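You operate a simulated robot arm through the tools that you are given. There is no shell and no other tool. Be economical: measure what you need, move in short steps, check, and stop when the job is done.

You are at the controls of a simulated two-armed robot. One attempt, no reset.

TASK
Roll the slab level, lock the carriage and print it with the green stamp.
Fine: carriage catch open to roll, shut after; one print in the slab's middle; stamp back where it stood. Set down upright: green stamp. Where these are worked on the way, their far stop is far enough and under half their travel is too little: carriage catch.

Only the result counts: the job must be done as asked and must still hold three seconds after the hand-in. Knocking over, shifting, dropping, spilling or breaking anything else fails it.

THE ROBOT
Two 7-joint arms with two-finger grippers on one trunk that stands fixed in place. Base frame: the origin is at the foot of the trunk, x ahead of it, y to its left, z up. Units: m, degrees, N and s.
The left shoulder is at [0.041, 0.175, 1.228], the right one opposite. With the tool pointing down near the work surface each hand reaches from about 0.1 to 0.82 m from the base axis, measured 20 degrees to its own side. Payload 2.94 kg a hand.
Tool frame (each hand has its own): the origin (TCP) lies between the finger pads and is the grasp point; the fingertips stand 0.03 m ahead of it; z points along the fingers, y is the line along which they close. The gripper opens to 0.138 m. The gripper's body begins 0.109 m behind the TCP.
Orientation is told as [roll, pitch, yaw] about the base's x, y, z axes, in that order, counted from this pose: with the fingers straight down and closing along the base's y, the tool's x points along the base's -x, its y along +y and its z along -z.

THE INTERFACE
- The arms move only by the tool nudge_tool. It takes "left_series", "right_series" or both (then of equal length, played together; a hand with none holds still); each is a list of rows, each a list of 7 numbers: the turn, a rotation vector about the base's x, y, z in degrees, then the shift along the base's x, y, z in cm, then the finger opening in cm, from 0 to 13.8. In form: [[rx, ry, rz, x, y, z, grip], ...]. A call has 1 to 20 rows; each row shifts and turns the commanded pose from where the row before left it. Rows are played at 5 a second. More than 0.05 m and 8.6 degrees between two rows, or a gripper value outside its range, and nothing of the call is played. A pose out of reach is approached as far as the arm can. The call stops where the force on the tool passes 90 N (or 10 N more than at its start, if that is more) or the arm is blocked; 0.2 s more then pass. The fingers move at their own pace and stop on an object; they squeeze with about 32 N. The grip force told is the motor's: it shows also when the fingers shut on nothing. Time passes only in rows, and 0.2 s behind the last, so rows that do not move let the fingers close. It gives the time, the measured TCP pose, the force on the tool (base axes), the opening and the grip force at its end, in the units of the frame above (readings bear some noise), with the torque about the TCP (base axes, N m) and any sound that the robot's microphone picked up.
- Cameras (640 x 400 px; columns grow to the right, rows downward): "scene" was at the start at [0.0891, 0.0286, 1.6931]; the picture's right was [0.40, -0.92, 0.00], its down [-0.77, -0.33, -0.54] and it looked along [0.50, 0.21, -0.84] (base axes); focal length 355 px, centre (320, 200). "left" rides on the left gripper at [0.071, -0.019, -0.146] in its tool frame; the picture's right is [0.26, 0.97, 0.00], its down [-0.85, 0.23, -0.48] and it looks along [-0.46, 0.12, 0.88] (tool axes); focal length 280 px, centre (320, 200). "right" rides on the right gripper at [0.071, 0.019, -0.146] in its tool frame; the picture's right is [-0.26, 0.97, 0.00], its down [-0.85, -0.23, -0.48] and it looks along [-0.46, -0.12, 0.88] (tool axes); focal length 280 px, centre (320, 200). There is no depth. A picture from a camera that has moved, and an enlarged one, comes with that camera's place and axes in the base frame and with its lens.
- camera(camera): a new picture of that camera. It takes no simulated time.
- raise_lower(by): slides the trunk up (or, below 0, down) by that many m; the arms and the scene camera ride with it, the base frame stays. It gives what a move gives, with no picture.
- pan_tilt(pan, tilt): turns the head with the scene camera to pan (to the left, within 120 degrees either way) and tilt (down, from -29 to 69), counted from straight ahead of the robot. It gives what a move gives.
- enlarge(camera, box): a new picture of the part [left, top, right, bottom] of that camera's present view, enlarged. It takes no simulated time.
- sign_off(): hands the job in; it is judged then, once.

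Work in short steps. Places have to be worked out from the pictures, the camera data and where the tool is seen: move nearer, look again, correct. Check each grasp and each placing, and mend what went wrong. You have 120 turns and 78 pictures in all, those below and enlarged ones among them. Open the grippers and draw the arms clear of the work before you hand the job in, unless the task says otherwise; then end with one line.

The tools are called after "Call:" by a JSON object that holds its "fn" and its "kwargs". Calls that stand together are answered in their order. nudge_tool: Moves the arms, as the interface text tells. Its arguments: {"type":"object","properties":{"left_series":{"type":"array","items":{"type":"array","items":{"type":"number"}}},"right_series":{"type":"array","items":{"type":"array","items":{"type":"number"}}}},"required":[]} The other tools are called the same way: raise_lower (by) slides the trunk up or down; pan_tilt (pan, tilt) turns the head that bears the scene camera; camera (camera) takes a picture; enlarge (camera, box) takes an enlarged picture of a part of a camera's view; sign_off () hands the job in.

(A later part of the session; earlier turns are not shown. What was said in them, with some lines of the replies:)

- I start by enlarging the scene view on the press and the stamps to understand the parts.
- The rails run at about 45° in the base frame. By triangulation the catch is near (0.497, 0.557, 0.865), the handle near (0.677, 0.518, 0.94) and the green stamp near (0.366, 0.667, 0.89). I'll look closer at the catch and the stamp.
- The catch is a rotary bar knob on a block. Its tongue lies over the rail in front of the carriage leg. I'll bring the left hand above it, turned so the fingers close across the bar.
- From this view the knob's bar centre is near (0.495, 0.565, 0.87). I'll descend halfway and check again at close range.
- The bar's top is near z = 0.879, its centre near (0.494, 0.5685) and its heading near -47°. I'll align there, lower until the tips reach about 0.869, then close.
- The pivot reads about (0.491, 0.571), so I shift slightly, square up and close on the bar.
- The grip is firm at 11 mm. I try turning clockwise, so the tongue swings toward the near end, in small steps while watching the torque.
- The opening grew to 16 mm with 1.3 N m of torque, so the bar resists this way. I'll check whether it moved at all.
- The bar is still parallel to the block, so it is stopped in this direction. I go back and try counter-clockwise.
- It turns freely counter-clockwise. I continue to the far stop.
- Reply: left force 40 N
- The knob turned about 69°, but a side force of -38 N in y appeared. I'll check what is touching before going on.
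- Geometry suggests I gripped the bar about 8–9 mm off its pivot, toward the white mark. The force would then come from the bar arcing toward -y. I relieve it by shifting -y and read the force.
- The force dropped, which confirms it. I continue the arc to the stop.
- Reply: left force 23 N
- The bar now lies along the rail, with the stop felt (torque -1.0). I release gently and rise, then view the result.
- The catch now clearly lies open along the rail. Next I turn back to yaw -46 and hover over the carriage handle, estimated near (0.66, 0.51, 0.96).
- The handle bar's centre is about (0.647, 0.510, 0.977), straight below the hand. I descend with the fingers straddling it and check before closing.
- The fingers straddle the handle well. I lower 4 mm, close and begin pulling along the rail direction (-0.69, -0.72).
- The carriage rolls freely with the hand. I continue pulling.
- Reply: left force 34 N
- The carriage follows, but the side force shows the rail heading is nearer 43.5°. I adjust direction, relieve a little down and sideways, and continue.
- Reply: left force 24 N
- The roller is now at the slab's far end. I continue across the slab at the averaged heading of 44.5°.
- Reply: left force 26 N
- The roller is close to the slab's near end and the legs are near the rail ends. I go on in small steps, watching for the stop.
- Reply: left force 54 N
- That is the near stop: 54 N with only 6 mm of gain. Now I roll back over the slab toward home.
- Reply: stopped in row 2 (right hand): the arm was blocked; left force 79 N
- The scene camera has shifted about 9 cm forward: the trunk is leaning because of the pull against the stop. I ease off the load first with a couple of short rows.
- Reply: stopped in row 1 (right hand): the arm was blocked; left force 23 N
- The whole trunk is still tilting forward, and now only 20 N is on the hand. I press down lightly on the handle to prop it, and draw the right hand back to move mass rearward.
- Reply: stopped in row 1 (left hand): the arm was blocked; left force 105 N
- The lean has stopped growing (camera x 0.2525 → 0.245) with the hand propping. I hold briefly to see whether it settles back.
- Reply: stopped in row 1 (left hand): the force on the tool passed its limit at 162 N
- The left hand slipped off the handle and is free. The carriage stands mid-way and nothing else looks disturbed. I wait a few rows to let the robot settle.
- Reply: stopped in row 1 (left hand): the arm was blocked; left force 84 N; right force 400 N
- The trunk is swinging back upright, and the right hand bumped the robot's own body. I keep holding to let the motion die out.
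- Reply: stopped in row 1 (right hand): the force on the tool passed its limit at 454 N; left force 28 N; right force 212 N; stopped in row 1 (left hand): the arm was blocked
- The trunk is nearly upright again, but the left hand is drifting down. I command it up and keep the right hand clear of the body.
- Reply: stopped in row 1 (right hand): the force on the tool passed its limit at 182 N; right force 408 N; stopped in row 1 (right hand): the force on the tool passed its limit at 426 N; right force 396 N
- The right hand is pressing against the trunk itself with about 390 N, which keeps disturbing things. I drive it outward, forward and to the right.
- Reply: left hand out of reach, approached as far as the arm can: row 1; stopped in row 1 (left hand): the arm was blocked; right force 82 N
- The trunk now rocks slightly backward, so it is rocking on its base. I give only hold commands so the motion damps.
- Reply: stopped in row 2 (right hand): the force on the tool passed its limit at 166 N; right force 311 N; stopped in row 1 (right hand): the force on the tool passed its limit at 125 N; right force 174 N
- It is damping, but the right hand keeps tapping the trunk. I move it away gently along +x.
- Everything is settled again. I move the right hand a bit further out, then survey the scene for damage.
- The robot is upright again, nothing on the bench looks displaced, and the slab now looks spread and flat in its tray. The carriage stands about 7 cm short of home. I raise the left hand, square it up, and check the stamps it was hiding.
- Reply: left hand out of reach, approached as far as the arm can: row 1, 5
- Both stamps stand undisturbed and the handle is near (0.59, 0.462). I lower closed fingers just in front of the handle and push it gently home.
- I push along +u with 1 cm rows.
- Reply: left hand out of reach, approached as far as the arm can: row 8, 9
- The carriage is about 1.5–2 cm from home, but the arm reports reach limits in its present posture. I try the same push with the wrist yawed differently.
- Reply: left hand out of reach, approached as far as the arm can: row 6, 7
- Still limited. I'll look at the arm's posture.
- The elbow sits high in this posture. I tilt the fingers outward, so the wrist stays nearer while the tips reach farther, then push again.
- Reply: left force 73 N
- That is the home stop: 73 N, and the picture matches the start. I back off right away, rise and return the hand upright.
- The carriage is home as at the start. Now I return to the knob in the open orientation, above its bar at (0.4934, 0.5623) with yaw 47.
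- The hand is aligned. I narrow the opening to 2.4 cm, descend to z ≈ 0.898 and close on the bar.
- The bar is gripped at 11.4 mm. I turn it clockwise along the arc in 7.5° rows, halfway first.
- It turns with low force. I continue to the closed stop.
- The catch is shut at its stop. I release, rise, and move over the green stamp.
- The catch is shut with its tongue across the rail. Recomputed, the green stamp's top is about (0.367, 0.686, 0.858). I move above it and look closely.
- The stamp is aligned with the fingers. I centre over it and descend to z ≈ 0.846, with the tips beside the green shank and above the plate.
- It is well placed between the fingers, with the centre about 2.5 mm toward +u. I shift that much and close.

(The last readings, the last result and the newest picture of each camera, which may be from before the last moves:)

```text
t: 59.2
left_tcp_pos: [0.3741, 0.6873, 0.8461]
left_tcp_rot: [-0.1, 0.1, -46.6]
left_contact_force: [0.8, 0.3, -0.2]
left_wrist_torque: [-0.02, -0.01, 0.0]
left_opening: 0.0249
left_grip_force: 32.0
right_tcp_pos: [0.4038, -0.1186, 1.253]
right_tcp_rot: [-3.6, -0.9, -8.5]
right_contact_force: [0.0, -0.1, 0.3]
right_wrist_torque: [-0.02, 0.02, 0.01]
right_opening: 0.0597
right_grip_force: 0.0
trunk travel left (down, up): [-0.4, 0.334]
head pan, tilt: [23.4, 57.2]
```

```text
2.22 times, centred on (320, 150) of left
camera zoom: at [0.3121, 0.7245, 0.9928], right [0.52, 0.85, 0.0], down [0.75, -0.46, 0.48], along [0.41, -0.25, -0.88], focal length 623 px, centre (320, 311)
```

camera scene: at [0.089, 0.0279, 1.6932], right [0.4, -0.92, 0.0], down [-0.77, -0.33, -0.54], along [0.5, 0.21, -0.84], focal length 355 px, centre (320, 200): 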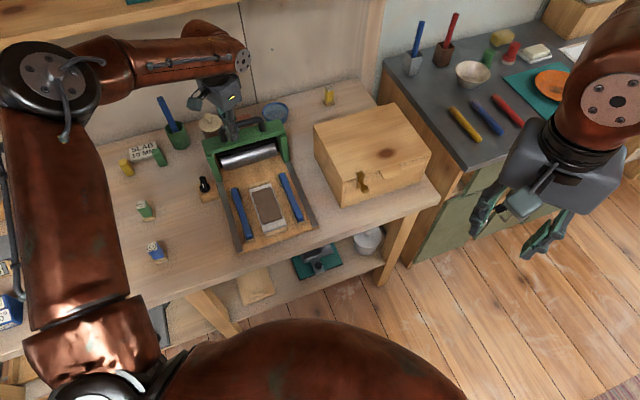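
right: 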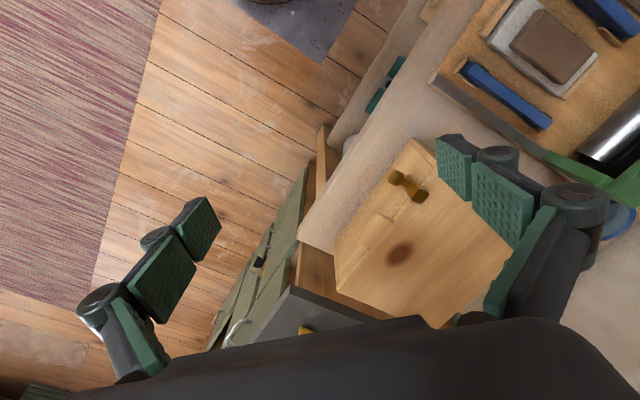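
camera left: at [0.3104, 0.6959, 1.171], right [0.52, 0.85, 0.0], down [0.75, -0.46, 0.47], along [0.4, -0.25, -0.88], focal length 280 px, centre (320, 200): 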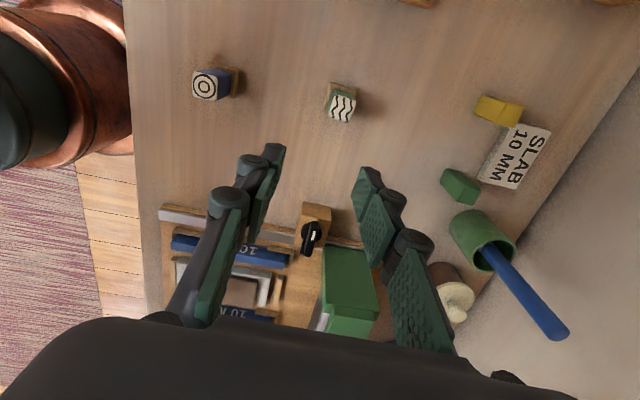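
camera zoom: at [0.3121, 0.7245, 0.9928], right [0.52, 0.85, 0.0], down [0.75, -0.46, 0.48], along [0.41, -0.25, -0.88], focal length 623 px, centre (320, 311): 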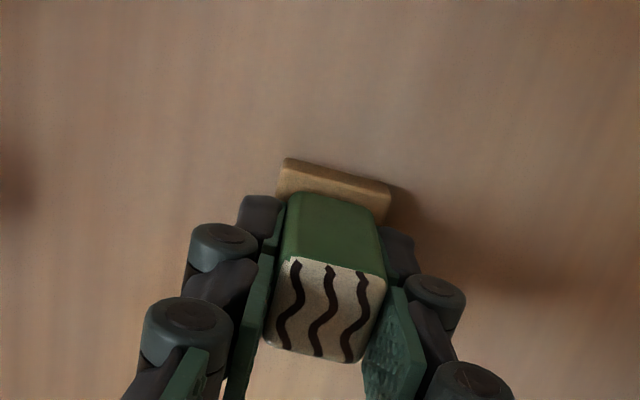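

The stamp is gripped at 24.9 mm, with home TCP (0.3741, 0.6873, 0.8461). I lift slowly and check that it comes along.

Call:
{"fn": "nudge_tool", "kwargs": {"left_series": [[0, 0, 0, 0, 0, 1, 0.5], [0, 0, 0, 0, 0, 3, 0.5], [0, 0, 0, 0, 0, 4, 0.5], [0, 0, 0, 0, 0, 4, 0.5], [0, 0, 0, 0, 0, 0, 0.5]]}}

Call:
{"fn": "enlarge", "kwargs": {"camera": "scene", "box": [90, 120, 210, 240]}}

```text
t: 60.4
left_tcp_pos: [0.3719, 0.6878, 0.9662]
left_tcp_rot: [-0.1, -0.1, -46.6]
left_contact_force: [-0.4, 0.4, -1.3]
left_wrist_torque: [-0.02, -0.05, -0.05]
left_opening: 0.0249
left_grip_force: 31.6
right_tcp_pos: [0.405, -0.1187, 1.2526]
right_tcp_rot: [-3.5, -0.8, -8.5]
right_contact_force: [-0.3, 0.5, 0.6]
right_wrist_torque: [-0.02, 0.03, 0.01]
right_opening: 0.06
right_grip_force: 0.1
trunk travel left (down, up): [-0.4, 0.334]
head pan, tilt: [23.4, 57.2]
```

```text
3.33 times, centred on (150, 180) of scene
camera zoom: at [0.0893, 0.0286, 1.6931], right [0.4, -0.92, 0.0], down [-0.77, -0.33, -0.54], along [0.5, 0.21, -0.84], focal length 1183 px, centre (887, 267)
```

zoom: 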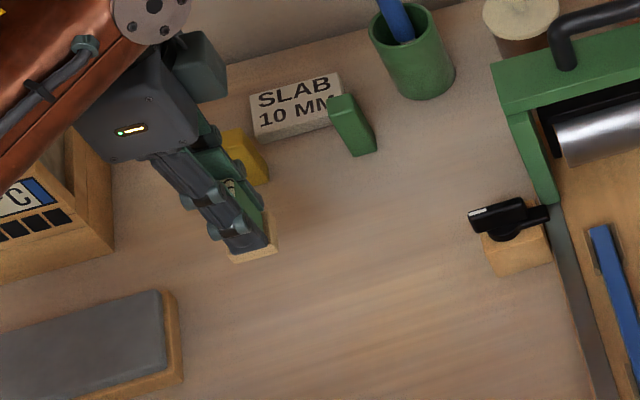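

The stamp, with its foot plate, is lifted cleanly. From several views the slab's middle is near (0.517, 0.379). I carry the stamp high to there and look.

Call:
{"fn": "nudge_tool", "kwargs": {"left_series": [[0, 0, 0, 1, -2, 2, 0.5], [0, 0, 0, 1.5, -3.2, 1, 0.5], [0, 0, 0, 1.5, -3.2, 0, 0.5], [0, 0, 0, 1.5, -3.2, 0, 0.5], [0, 0, 0, 1.5, -3.2, 0, 0.5], [0, 0, 0, 1.5, -3.2, 0, 0.5], [0, 0, 0, 1.5, -3.2, 0, 0.5], [0, 0, 0, 1.5, -3.2, 0, 0.5], [0, 0, 0, 1.5, -3.2, 0, 0.5], [0, 0, 0, 1.5, -3.2, 0, 0.5], [0, 0, 0, 0, 0, 0, 0.5]]}}

Call:
{"fn": "camera", "kwargs": {"camera": "left"}}

```text
t: 62.8
left_tcp_pos: [0.5188, 0.3765, 0.9974]
left_tcp_rot: [0.1, -0.1, -46.5]
left_contact_force: [-0.8, -0.8, -0.8]
left_wrist_torque: [-0.01, 0.01, 0.01]
left_opening: 0.0253
left_grip_force: 32.5
right_tcp_pos: [0.4037, -0.119, 1.2534]
right_tcp_rot: [-3.5, -0.9, -8.5]
right_contact_force: [-0.1, 0.2, 0.0]
right_wrist_torque: [-0.04, -0.02, 0.0]
right_opening: 0.0602
right_grip_force: 0.0
trunk travel left (down, up): [-0.4, 0.334]
head pan, tilt: [23.4, 57.2]
```

```text
16 pictures are left
camera left: at [0.4563, 0.4148, 1.1432], right [0.52, 0.85, 0.0], down [0.75, -0.46, 0.48], along [0.41, -0.25, -0.88], focal length 280 px, centre (320, 200)
```

left: 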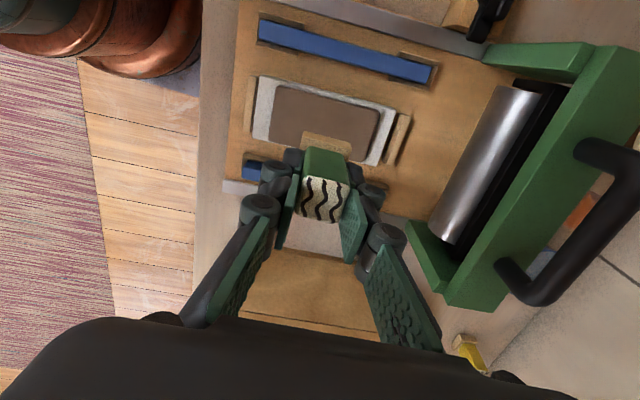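

The stamp is over the slab's middle within about 2 mm. I descend most of the way and check the alignment from the scene camera.

Call:
{"fn": "nudge_tool", "kwargs": {"left_series": [[0, 0, 0, 0, 0.05, -3, 0.5], [0, 0, 0, 0, 0, -3, 0.5], [0, 0, 0, 0, 0, -2.5, 0.5], [0, 0, 0, 0, 0, 0, 0.5]]}}

Call:
{"fn": "enlarge", "kwargs": {"camera": "scene", "box": [220, 150, 320, 240]}}

Call:
{"fn": "enlarge", "kwargs": {"camera": "left", "box": [200, 60, 440, 240]}}

```text
t: 63.8
left_tcp_pos: [0.519, 0.378, 0.9133]
left_tcp_rot: [0.0, 0.0, -46.6]
left_contact_force: [-0.1, 0.4, -1.1]
left_wrist_torque: [-0.05, 0.0, 0.02]
left_opening: 0.0249
left_grip_force: 31.9
right_tcp_pos: [0.404, -0.1202, 1.2524]
right_tcp_rot: [-3.5, -0.8, -8.5]
right_contact_force: [0.2, 0.6, 0.3]
right_wrist_torque: [0.03, 0.0, 0.01]
right_opening: 0.06
right_grip_force: 0.1
trunk travel left (down, up): [-0.4, 0.334]
head pan, tilt: [23.4, 57.2]
```

```text
4.44 times, centred on (270, 195) of scene
camera zoom: at [0.089, 0.0275, 1.6932], right [0.4, -0.92, 0.0], down [-0.77, -0.33, -0.54], along [0.5, 0.21, -0.84], focal length 1577 px, centre (542, 222)
```

zoom: 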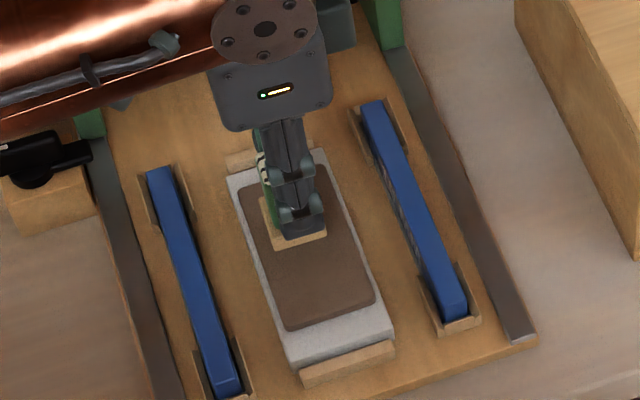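

```text
2.22 times, centred on (320, 150) of left
camera zoom: at [0.457, 0.4158, 1.0588], right [0.52, 0.85, 0.0], down [0.75, -0.46, 0.48], along [0.41, -0.25, -0.88], focal length 623 px, centre (320, 311)
```

zoom: 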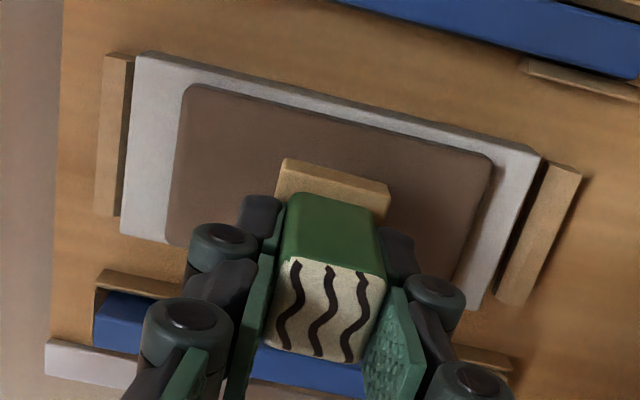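

The alignment is within a couple of mm, so I shift about 1.5 mm toward the slab's centre. Then I lower in fine steps until the stamp presses.

Call:
{"fn": "nudge_tool", "kwargs": {"left_series": [[0, 0, 0, 0.15, -0.1, -1, 0.5], [0, 0, 0, 0, 0, -1, 0.5], [0, 0, 0, 0, 0, -0.4, 0.5], [0, 0, 0, 0, 0, -0.3, 0.5], [0, 0, 0, 0, 0, 0, 0.5]]}}

```text
t: 65.0
left_tcp_pos: [0.5206, 0.3778, 0.8884]
left_tcp_rot: [0.3, 0.0, -46.7]
left_contact_force: [-2.5, 3.2, 15.4]
left_wrist_torque: [0.21, 0.22, 0.02]
left_opening: 0.0252
left_grip_force: 32.6
right_tcp_pos: [0.4029, -0.1197, 1.2533]
right_tcp_rot: [-3.5, -0.9, -8.4]
right_contact_force: [0.6, -0.3, -0.9]
right_wrist_torque: [-0.02, 0.01, 0.01]
right_opening: 0.0598
right_grip_force: 0.1
trunk travel left (down, up): [-0.4, 0.334]
head pan, tilt: [23.4, 57.2]
```

Contact is at z ≈ 0.889 with 15 N. I press a little more, to about 30 N, hold briefly and read.

Call:
{"fn": "nudge_tool", "kwargs": {"left_series": [[0, 0, 0, 0, 0, -0.3, 0.5], [0, 0, 0, 0, 0, -0.2, 0.5], [0, 0, 0, 0, 0, 0, 0.5]]}}

```text
t: 65.8
left_tcp_pos: [0.5215, 0.3775, 0.8823]
left_tcp_rot: [0.2, -0.3, -46.6]
left_contact_force: [1.5, 4.3, 31.2]
left_wrist_torque: [0.09, -0.05, -0.05]
left_opening: 0.0249
left_grip_force: 31.8
right_tcp_pos: [0.4037, -0.121, 1.2534]
right_tcp_rot: [-3.4, -0.9, -8.4]
right_contact_force: [0.7, 0.3, -0.2]
right_wrist_torque: [-0.01, 0.02, 0.0]
right_opening: 0.0602
right_grip_force: 0.1
trunk travel left (down, up): [-0.4, 0.334]
head pan, tilt: [23.4, 57.2]
```

31 N was reached. I lift straight up and inspect the print.

Call:
{"fn": "nudge_tool", "kwargs": {"left_series": [[0, 0, 0, 0, 0, 0.5, 0.5], [0, 0, 0, 0, 0, 2, 0.5], [0, 0, 0, 0, 0, 4, 0.5], [0, 0, 0, 0, 0, 4, 0.5], [0, 0, 0, -3.5, 3.5, 0, 0.5], [0, 0, 0, -3, 3, 0, 0.5], [0, 0, 0, 0, 0, 0, 0.5]]}}

Call:
{"fn": "enlarge", "kwargs": {"camera": "left", "box": [200, 60, 440, 240]}}

Call:
{"fn": "enlarge", "kwargs": {"camera": "scene", "box": [230, 170, 310, 240]}}

```text
t: 67.4
left_tcp_pos: [0.4568, 0.4423, 0.9849]
left_tcp_rot: [-0.1, 0.0, -46.6]
left_contact_force: [0.1, 0.5, -0.2]
left_wrist_torque: [0.02, -0.01, 0.01]
left_opening: 0.0249
left_grip_force: 32.2
right_tcp_pos: [0.4045, -0.1194, 1.2523]
right_tcp_rot: [-3.4, -0.8, -8.4]
right_contact_force: [-0.2, 0.5, 0.0]
right_wrist_torque: [-0.01, 0.02, -0.02]
right_opening: 0.06
right_grip_force: 0.1
trunk travel left (down, up): [-0.4, 0.334]
head pan, tilt: [23.4, 57.2]
```

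```text
2.22 times, centred on (320, 150) of left
camera zoom: at [0.3943, 0.4797, 1.1299], right [0.52, 0.85, 0.0], down [0.75, -0.46, 0.47], along [0.4, -0.25, -0.88], focal length 623 px, centre (320, 311)
```

zoom: 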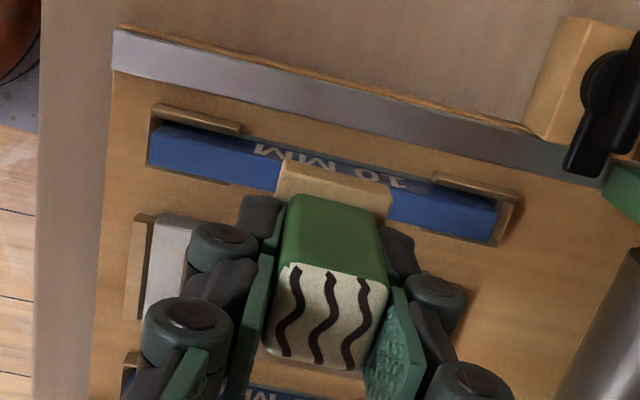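

```text
5.71 times, centred on (270, 205) of scene
camera zoom: at [0.0899, 0.0279, 1.693], right [0.4, -0.92, 0.0], down [-0.77, -0.33, -0.54], along [0.5, 0.21, -0.84], focal length 2027 px, centre (606, 171)
```

zoom: 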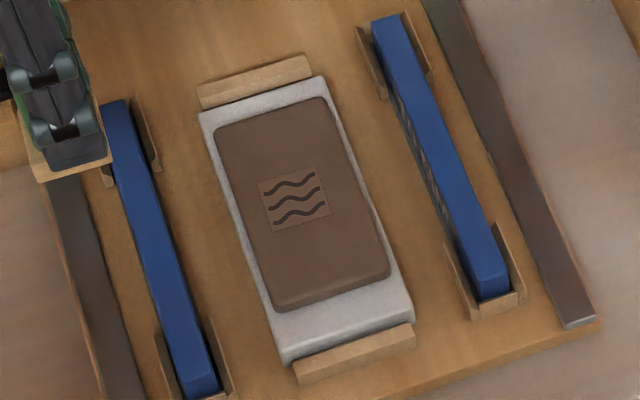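

The wave print is clean, sits in the slab's middle and the stamp has not slipped. By my command ledger the stamp's home is at (-8.15, +24.35, -13.8) cm from here. I carry it back and lower it.

Call:
{"fn": "nudge_tool", "kwargs": {"left_series": [[0, 0, 0, -1.35, 4.05, 0, 0.5], [0, 0, 0, -1.36, 4.06, 0, 0.5], [0, 0, 0, -1.36, 4.06, 0, 0.5], [0, 0, 0, -1.36, 4.06, 0, 0.5], [0, 0, 0, -1.36, 4.06, 0, 0.5], [0, 0, 0, -1.36, 4.06, 0, 0.5], [0, 0, 0, 0, 0, -4, 0.5], [0, 0, 0, 0, 0, -4, 0.5], [0, 0, 0, 0, 0, -3, 0.5], [0, 0, 0, 0, 0, -1.5, 0.5], [0, 0, 0, 0, 0, -0.8, 0.5], [0, 0, 0, 0, 0, 0, 0.5]]}}

Call:
{"fn": "enlarge", "kwargs": {"camera": "left", "box": [200, 60, 440, 240]}}

```text
t: 70.0
left_tcp_pos: [0.3725, 0.6873, 0.8537]
left_tcp_rot: [0.0, 0.0, -46.7]
left_contact_force: [-0.8, 0.3, -0.7]
left_wrist_torque: [0.01, -0.02, 0.0]
left_opening: 0.025
left_grip_force: 31.9
right_tcp_pos: [0.4042, -0.1189, 1.2543]
right_tcp_rot: [-3.5, -0.9, -8.4]
right_contact_force: [-0.4, 0.2, -0.7]
right_wrist_torque: [-0.02, 0.02, 0.04]
right_opening: 0.06
right_grip_force: 0.0
trunk travel left (down, up): [-0.4, 0.334]
head pan, tilt: [23.4, 57.2]
```

```text
2.22 times, centred on (320, 150) of left
camera zoom: at [0.3116, 0.7256, 0.9984], right [0.52, 0.85, 0.0], down [0.75, -0.46, 0.48], along [0.41, -0.25, -0.88], focal length 623 px, centre (320, 311)
```

zoom: 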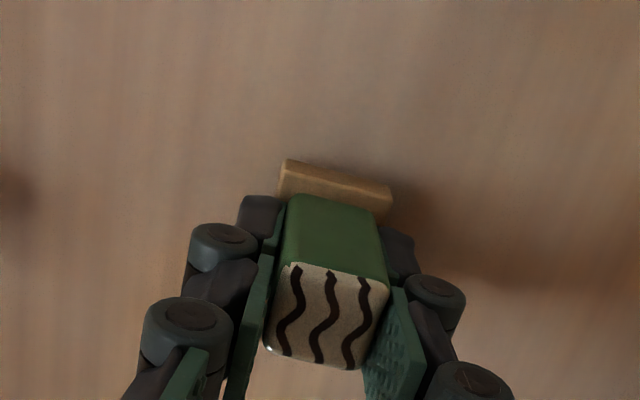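

The hand is at the recorded spot, a few mm above the bench. I lower gently to contact.

Call:
{"fn": "nudge_tool", "kwargs": {"left_series": [[0, 0, 0, 0, 0, -0.25, 0.5], [0, 0, 0, 0, 0, -0.2, 0.5], [0, 0, 0, 0, 0, 0, 0.5]]}}

```text
t: 70.8
left_tcp_pos: [0.3735, 0.6881, 0.8485]
left_tcp_rot: [0.0, 0.0, -46.6]
left_contact_force: [0.2, -0.4, -1.4]
left_wrist_torque: [0.0, 0.03, -0.01]
left_opening: 0.0251
left_grip_force: 32.1
right_tcp_pos: [0.4033, -0.1181, 1.2527]
right_tcp_rot: [-3.5, -0.9, -8.4]
right_contact_force: [-0.5, 0.6, 0.8]
right_wrist_torque: [0.03, -0.03, 0.01]
right_opening: 0.06
right_grip_force: 0.1
trunk travel left (down, up): [-0.4, 0.334]
head pan, tilt: [23.4, 57.2]
```

No contact yet, so I go down 1 mm at a time.

Call:
{"fn": "nudge_tool", "kwargs": {"left_series": [[0, 0, 0, 0, 0, -0.1, 0.5], [0, 0, 0, 0, 0, 0, 0.5]]}}

Call:
{"fn": "nudge_tool", "kwargs": {"left_series": [[0, 0, 0, 0, 0, -0.1, 0.5], [0, 0, 0, 0, 0, 0, 0.5]]}}

```text
t: 71.4
left_tcp_pos: [0.3738, 0.6873, 0.8468]
left_tcp_rot: [0.0, 0.0, -46.6]
left_contact_force: [1.3, -0.7, -0.9]
left_wrist_torque: [0.0, -0.03, 0.0]
left_opening: 0.0251
left_grip_force: 31.6
right_tcp_pos: [0.4033, -0.1198, 1.2532]
right_tcp_rot: [-3.4, -1.0, -8.4]
right_contact_force: [-0.9, -0.3, -0.3]
right_wrist_torque: [0.02, 0.01, 0.03]
right_opening: 0.06
right_grip_force: 0.1
trunk travel left (down, up): [-0.4, 0.334]
head pan, tilt: [23.4, 57.2]
```

```text
t: 72.0
left_tcp_pos: [0.3746, 0.6869, 0.8461]
left_tcp_rot: [0.0, 0.0, -46.6]
left_contact_force: [0.8, -0.4, -0.8]
left_wrist_torque: [0.0, -0.01, -0.03]
left_opening: 0.0247
left_grip_force: 31.5
right_tcp_pos: [0.4042, -0.1202, 1.2538]
right_tcp_rot: [-3.5, -0.8, -8.4]
right_contact_force: [0.3, 0.5, -0.4]
right_wrist_torque: [0.03, 0.01, 0.04]
right_opening: 0.0599
right_grip_force: 0.0
trunk travel left (down, up): [-0.4, 0.334]
head pan, tilt: [23.4, 57.2]
```

I continue by 1 mm steps until I feel contact.

Call:
{"fn": "nudge_tool", "kwargs": {"left_series": [[0, 0, 0, 0, 0, -0.1, 0.5], [0, 0, 0, 0, 0, 0, 0.5]]}}

Call:
{"fn": "nudge_tool", "kwargs": {"left_series": [[0, 0, 0, 0, 0, -0.1, 0.5], [0, 0, 0, 0, 0, 0, 0.5]]}}

```text
t: 72.6
left_tcp_pos: [0.3747, 0.6866, 0.8443]
left_tcp_rot: [0.0, 0.0, -46.5]
left_contact_force: [0.4, -0.1, -0.4]
left_wrist_torque: [0.0, -0.02, 0.01]
left_opening: 0.0251
left_grip_force: 32.2
right_tcp_pos: [0.4031, -0.1198, 1.2527]
right_tcp_rot: [-3.5, -0.9, -8.4]
right_contact_force: [0.7, 0.0, 0.9]
right_wrist_torque: [-0.03, -0.03, 0.04]
right_opening: 0.0604
right_grip_force: 0.2
trunk travel left (down, up): [-0.4, 0.334]
head pan, tilt: [23.4, 57.2]
```

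```text
t: 73.2
left_tcp_pos: [0.3727, 0.6873, 0.8436]
left_tcp_rot: [0.0, 0.0, -46.8]
left_contact_force: [0.9, -0.6, 0.8]
left_wrist_torque: [-0.01, -0.02, 0.01]
left_opening: 0.0249
left_grip_force: 32.6
right_tcp_pos: [0.4036, -0.1181, 1.2534]
right_tcp_rot: [-3.4, -1.0, -8.4]
right_contact_force: [-0.1, 0.0, 0.6]
right_wrist_torque: [0.0, 0.0, 0.01]
right_opening: 0.0599
right_grip_force: 0.0
trunk travel left (down, up): [-0.4, 0.334]
head pan, tilt: [23.4, 57.2]
```

The force is turning slightly positive, so I go one more millimetre.

Call:
{"fn": "nudge_tool", "kwargs": {"left_series": [[0, 0, 0, 0, 0, -0.1, 0.5], [0, 0, 0, 0, 0, 0, 0.5]]}}

```text
t: 73.8
left_tcp_pos: [0.3734, 0.6851, 0.8433]
left_tcp_rot: [0.1, 0.2, -46.6]
left_contact_force: [-1.6, 0.1, 8.5]
left_wrist_torque: [-0.05, 0.03, -0.01]
left_opening: 0.0251
left_grip_force: 32.5
right_tcp_pos: [0.4042, -0.1202, 1.2526]
right_tcp_rot: [-3.5, -1.0, -8.5]
right_contact_force: [0.5, -0.2, -0.3]
right_wrist_torque: [0.03, -0.02, 0.04]
right_opening: 0.06
right_grip_force: 0.1
trunk travel left (down, up): [-0.4, 0.334]
head pan, tilt: [23.4, 57.2]
```

Contact: 8.5 N. I release slowly, then rise straight up.

Call:
{"fn": "nudge_tool", "kwargs": {"left_series": [[0, 0, 0, 0, 0, 0.1, 2.7], [0, 0, 0, 0, 0, 0, 3.5], [0, 0, 0, 0, 0, 0, 5], [0, 0, 0, 0, 0, 0, 5], [0, 0, 0, 0, 0, 2, 5], [0, 0, 0, 0, 0, 4, 5], [0, 0, 0, 0, 0, 5, 5], [0, 0, 0, 0, 0, 5, 5], [0, 0, 0, 0, 0, 3, 5], [0, 0, 0, 0, 0, 0, 5]]}}

Call:
{"fn": "enlarge", "kwargs": {"camera": "scene", "box": [110, 180, 190, 230]}}

Call:
{"fn": "camera", "kwargs": {"camera": "scene"}}

```text
t: 76.0
left_tcp_pos: [0.3736, 0.6864, 1.0345]
left_tcp_rot: [-0.1, 0.0, -46.6]
left_contact_force: [-0.5, 0.5, 0.0]
left_wrist_torque: [-0.03, -0.01, 0.0]
left_opening: 0.0501
left_grip_force: 0.0
right_tcp_pos: [0.4044, -0.1186, 1.2528]
right_tcp_rot: [-3.5, -0.9, -8.4]
right_contact_force: [-0.2, 0.3, 0.0]
right_wrist_torque: [0.04, 0.03, 0.01]
right_opening: 0.0601
right_grip_force: 0.1
trunk travel left (down, up): [-0.4, 0.334]
head pan, tilt: [23.4, 57.2]
```

```text
8.00 times, centred on (150, 205) of scene
camera zoom: at [0.0891, 0.0281, 1.6931], right [0.4, -0.92, 0.0], down [-0.77, -0.33, -0.54], along [0.5, 0.21, -0.84], focal length 2838 px, centre (1680, 160)
```

zoom: 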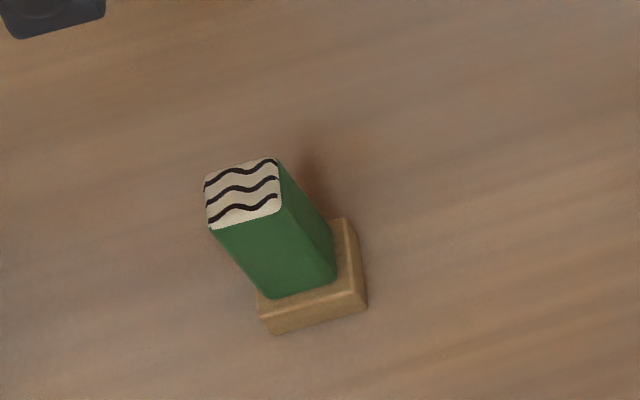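

```text
9 pictures are left
camera scene: at [0.0891, 0.0281, 1.6931], right [0.4, -0.92, 0.0], down [-0.77, -0.33, -0.54], along [0.5, 0.21, -0.84], focal length 355 px, centre (320, 200)
```

scene: 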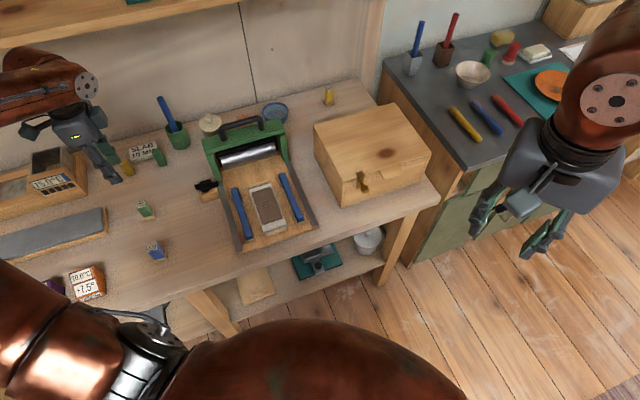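

The stamp stands upright at its original spot within a mm or two, and the rest matches the start. One last close look at the catch, carriage and slab.

Call:
{"fn": "enlarge", "kwargs": {"camera": "scene", "box": [185, 160, 315, 250]}}

Call:
{"fn": "nudge_tool", "kwargs": {"left_series": [[0, 0, 0, 0, 0, 3, 8], [0, 0, 0, 0, 0, 3, 10], [0, 0, 0, 0, 0, 0, 10]]}}

```text
4.44 times, centred on (250, 205) of scene
camera zoom: at [0.0891, 0.0281, 1.6931], right [0.4, -0.92, 0.0], down [-0.77, -0.33, -0.54], along [0.5, 0.21, -0.84], focal length 1577 px, centre (631, 178)
```

zoom: 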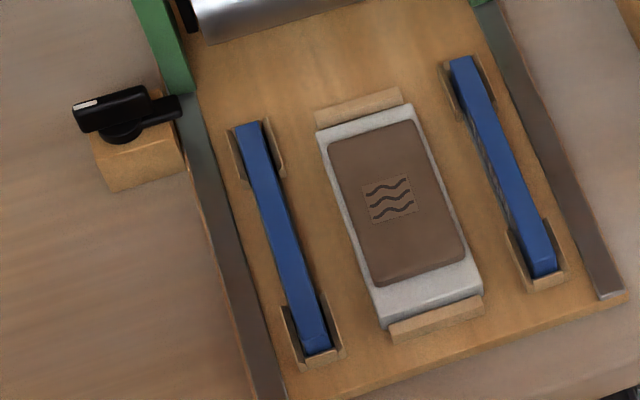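

```text
t: 76.8
left_tcp_pos: [0.3739, 0.6868, 1.0946]
left_tcp_rot: [-0.1, -0.1, -46.6]
left_contact_force: [0.2, -0.5, -0.5]
left_wrist_torque: [-0.01, 0.04, 0.0]
left_opening: 0.1001
left_grip_force: 0.1
right_tcp_pos: [0.4043, -0.119, 1.253]
right_tcp_rot: [-3.5, -0.9, -8.4]
right_contact_force: [0.0, -1.1, 0.2]
right_wrist_torque: [-0.01, -0.02, -0.01]
right_opening: 0.06
right_grip_force: 0.0
trunk travel left (down, up): [-0.4, 0.334]
head pan, tilt: [23.4, 57.2]
```

The catch is shut against the parked carriage, the slab is flat with one central print, the stamp is back and both hands are clear. I hand in.

Call:
{"fn": "sign_off", "kwargs": {}}

```text
The job is handed in.
```

I rolled the slab level, parked the carriage at home with its catch shut, made one green-stamp print about 4 mm off the slab's centre, and set the stamp back upright within a millimetre or two of its spot. Pulling against the near stop tipped the trunk forward and my hand slipped off the handle, but the robot settled and nothing else on the bench looked moved.
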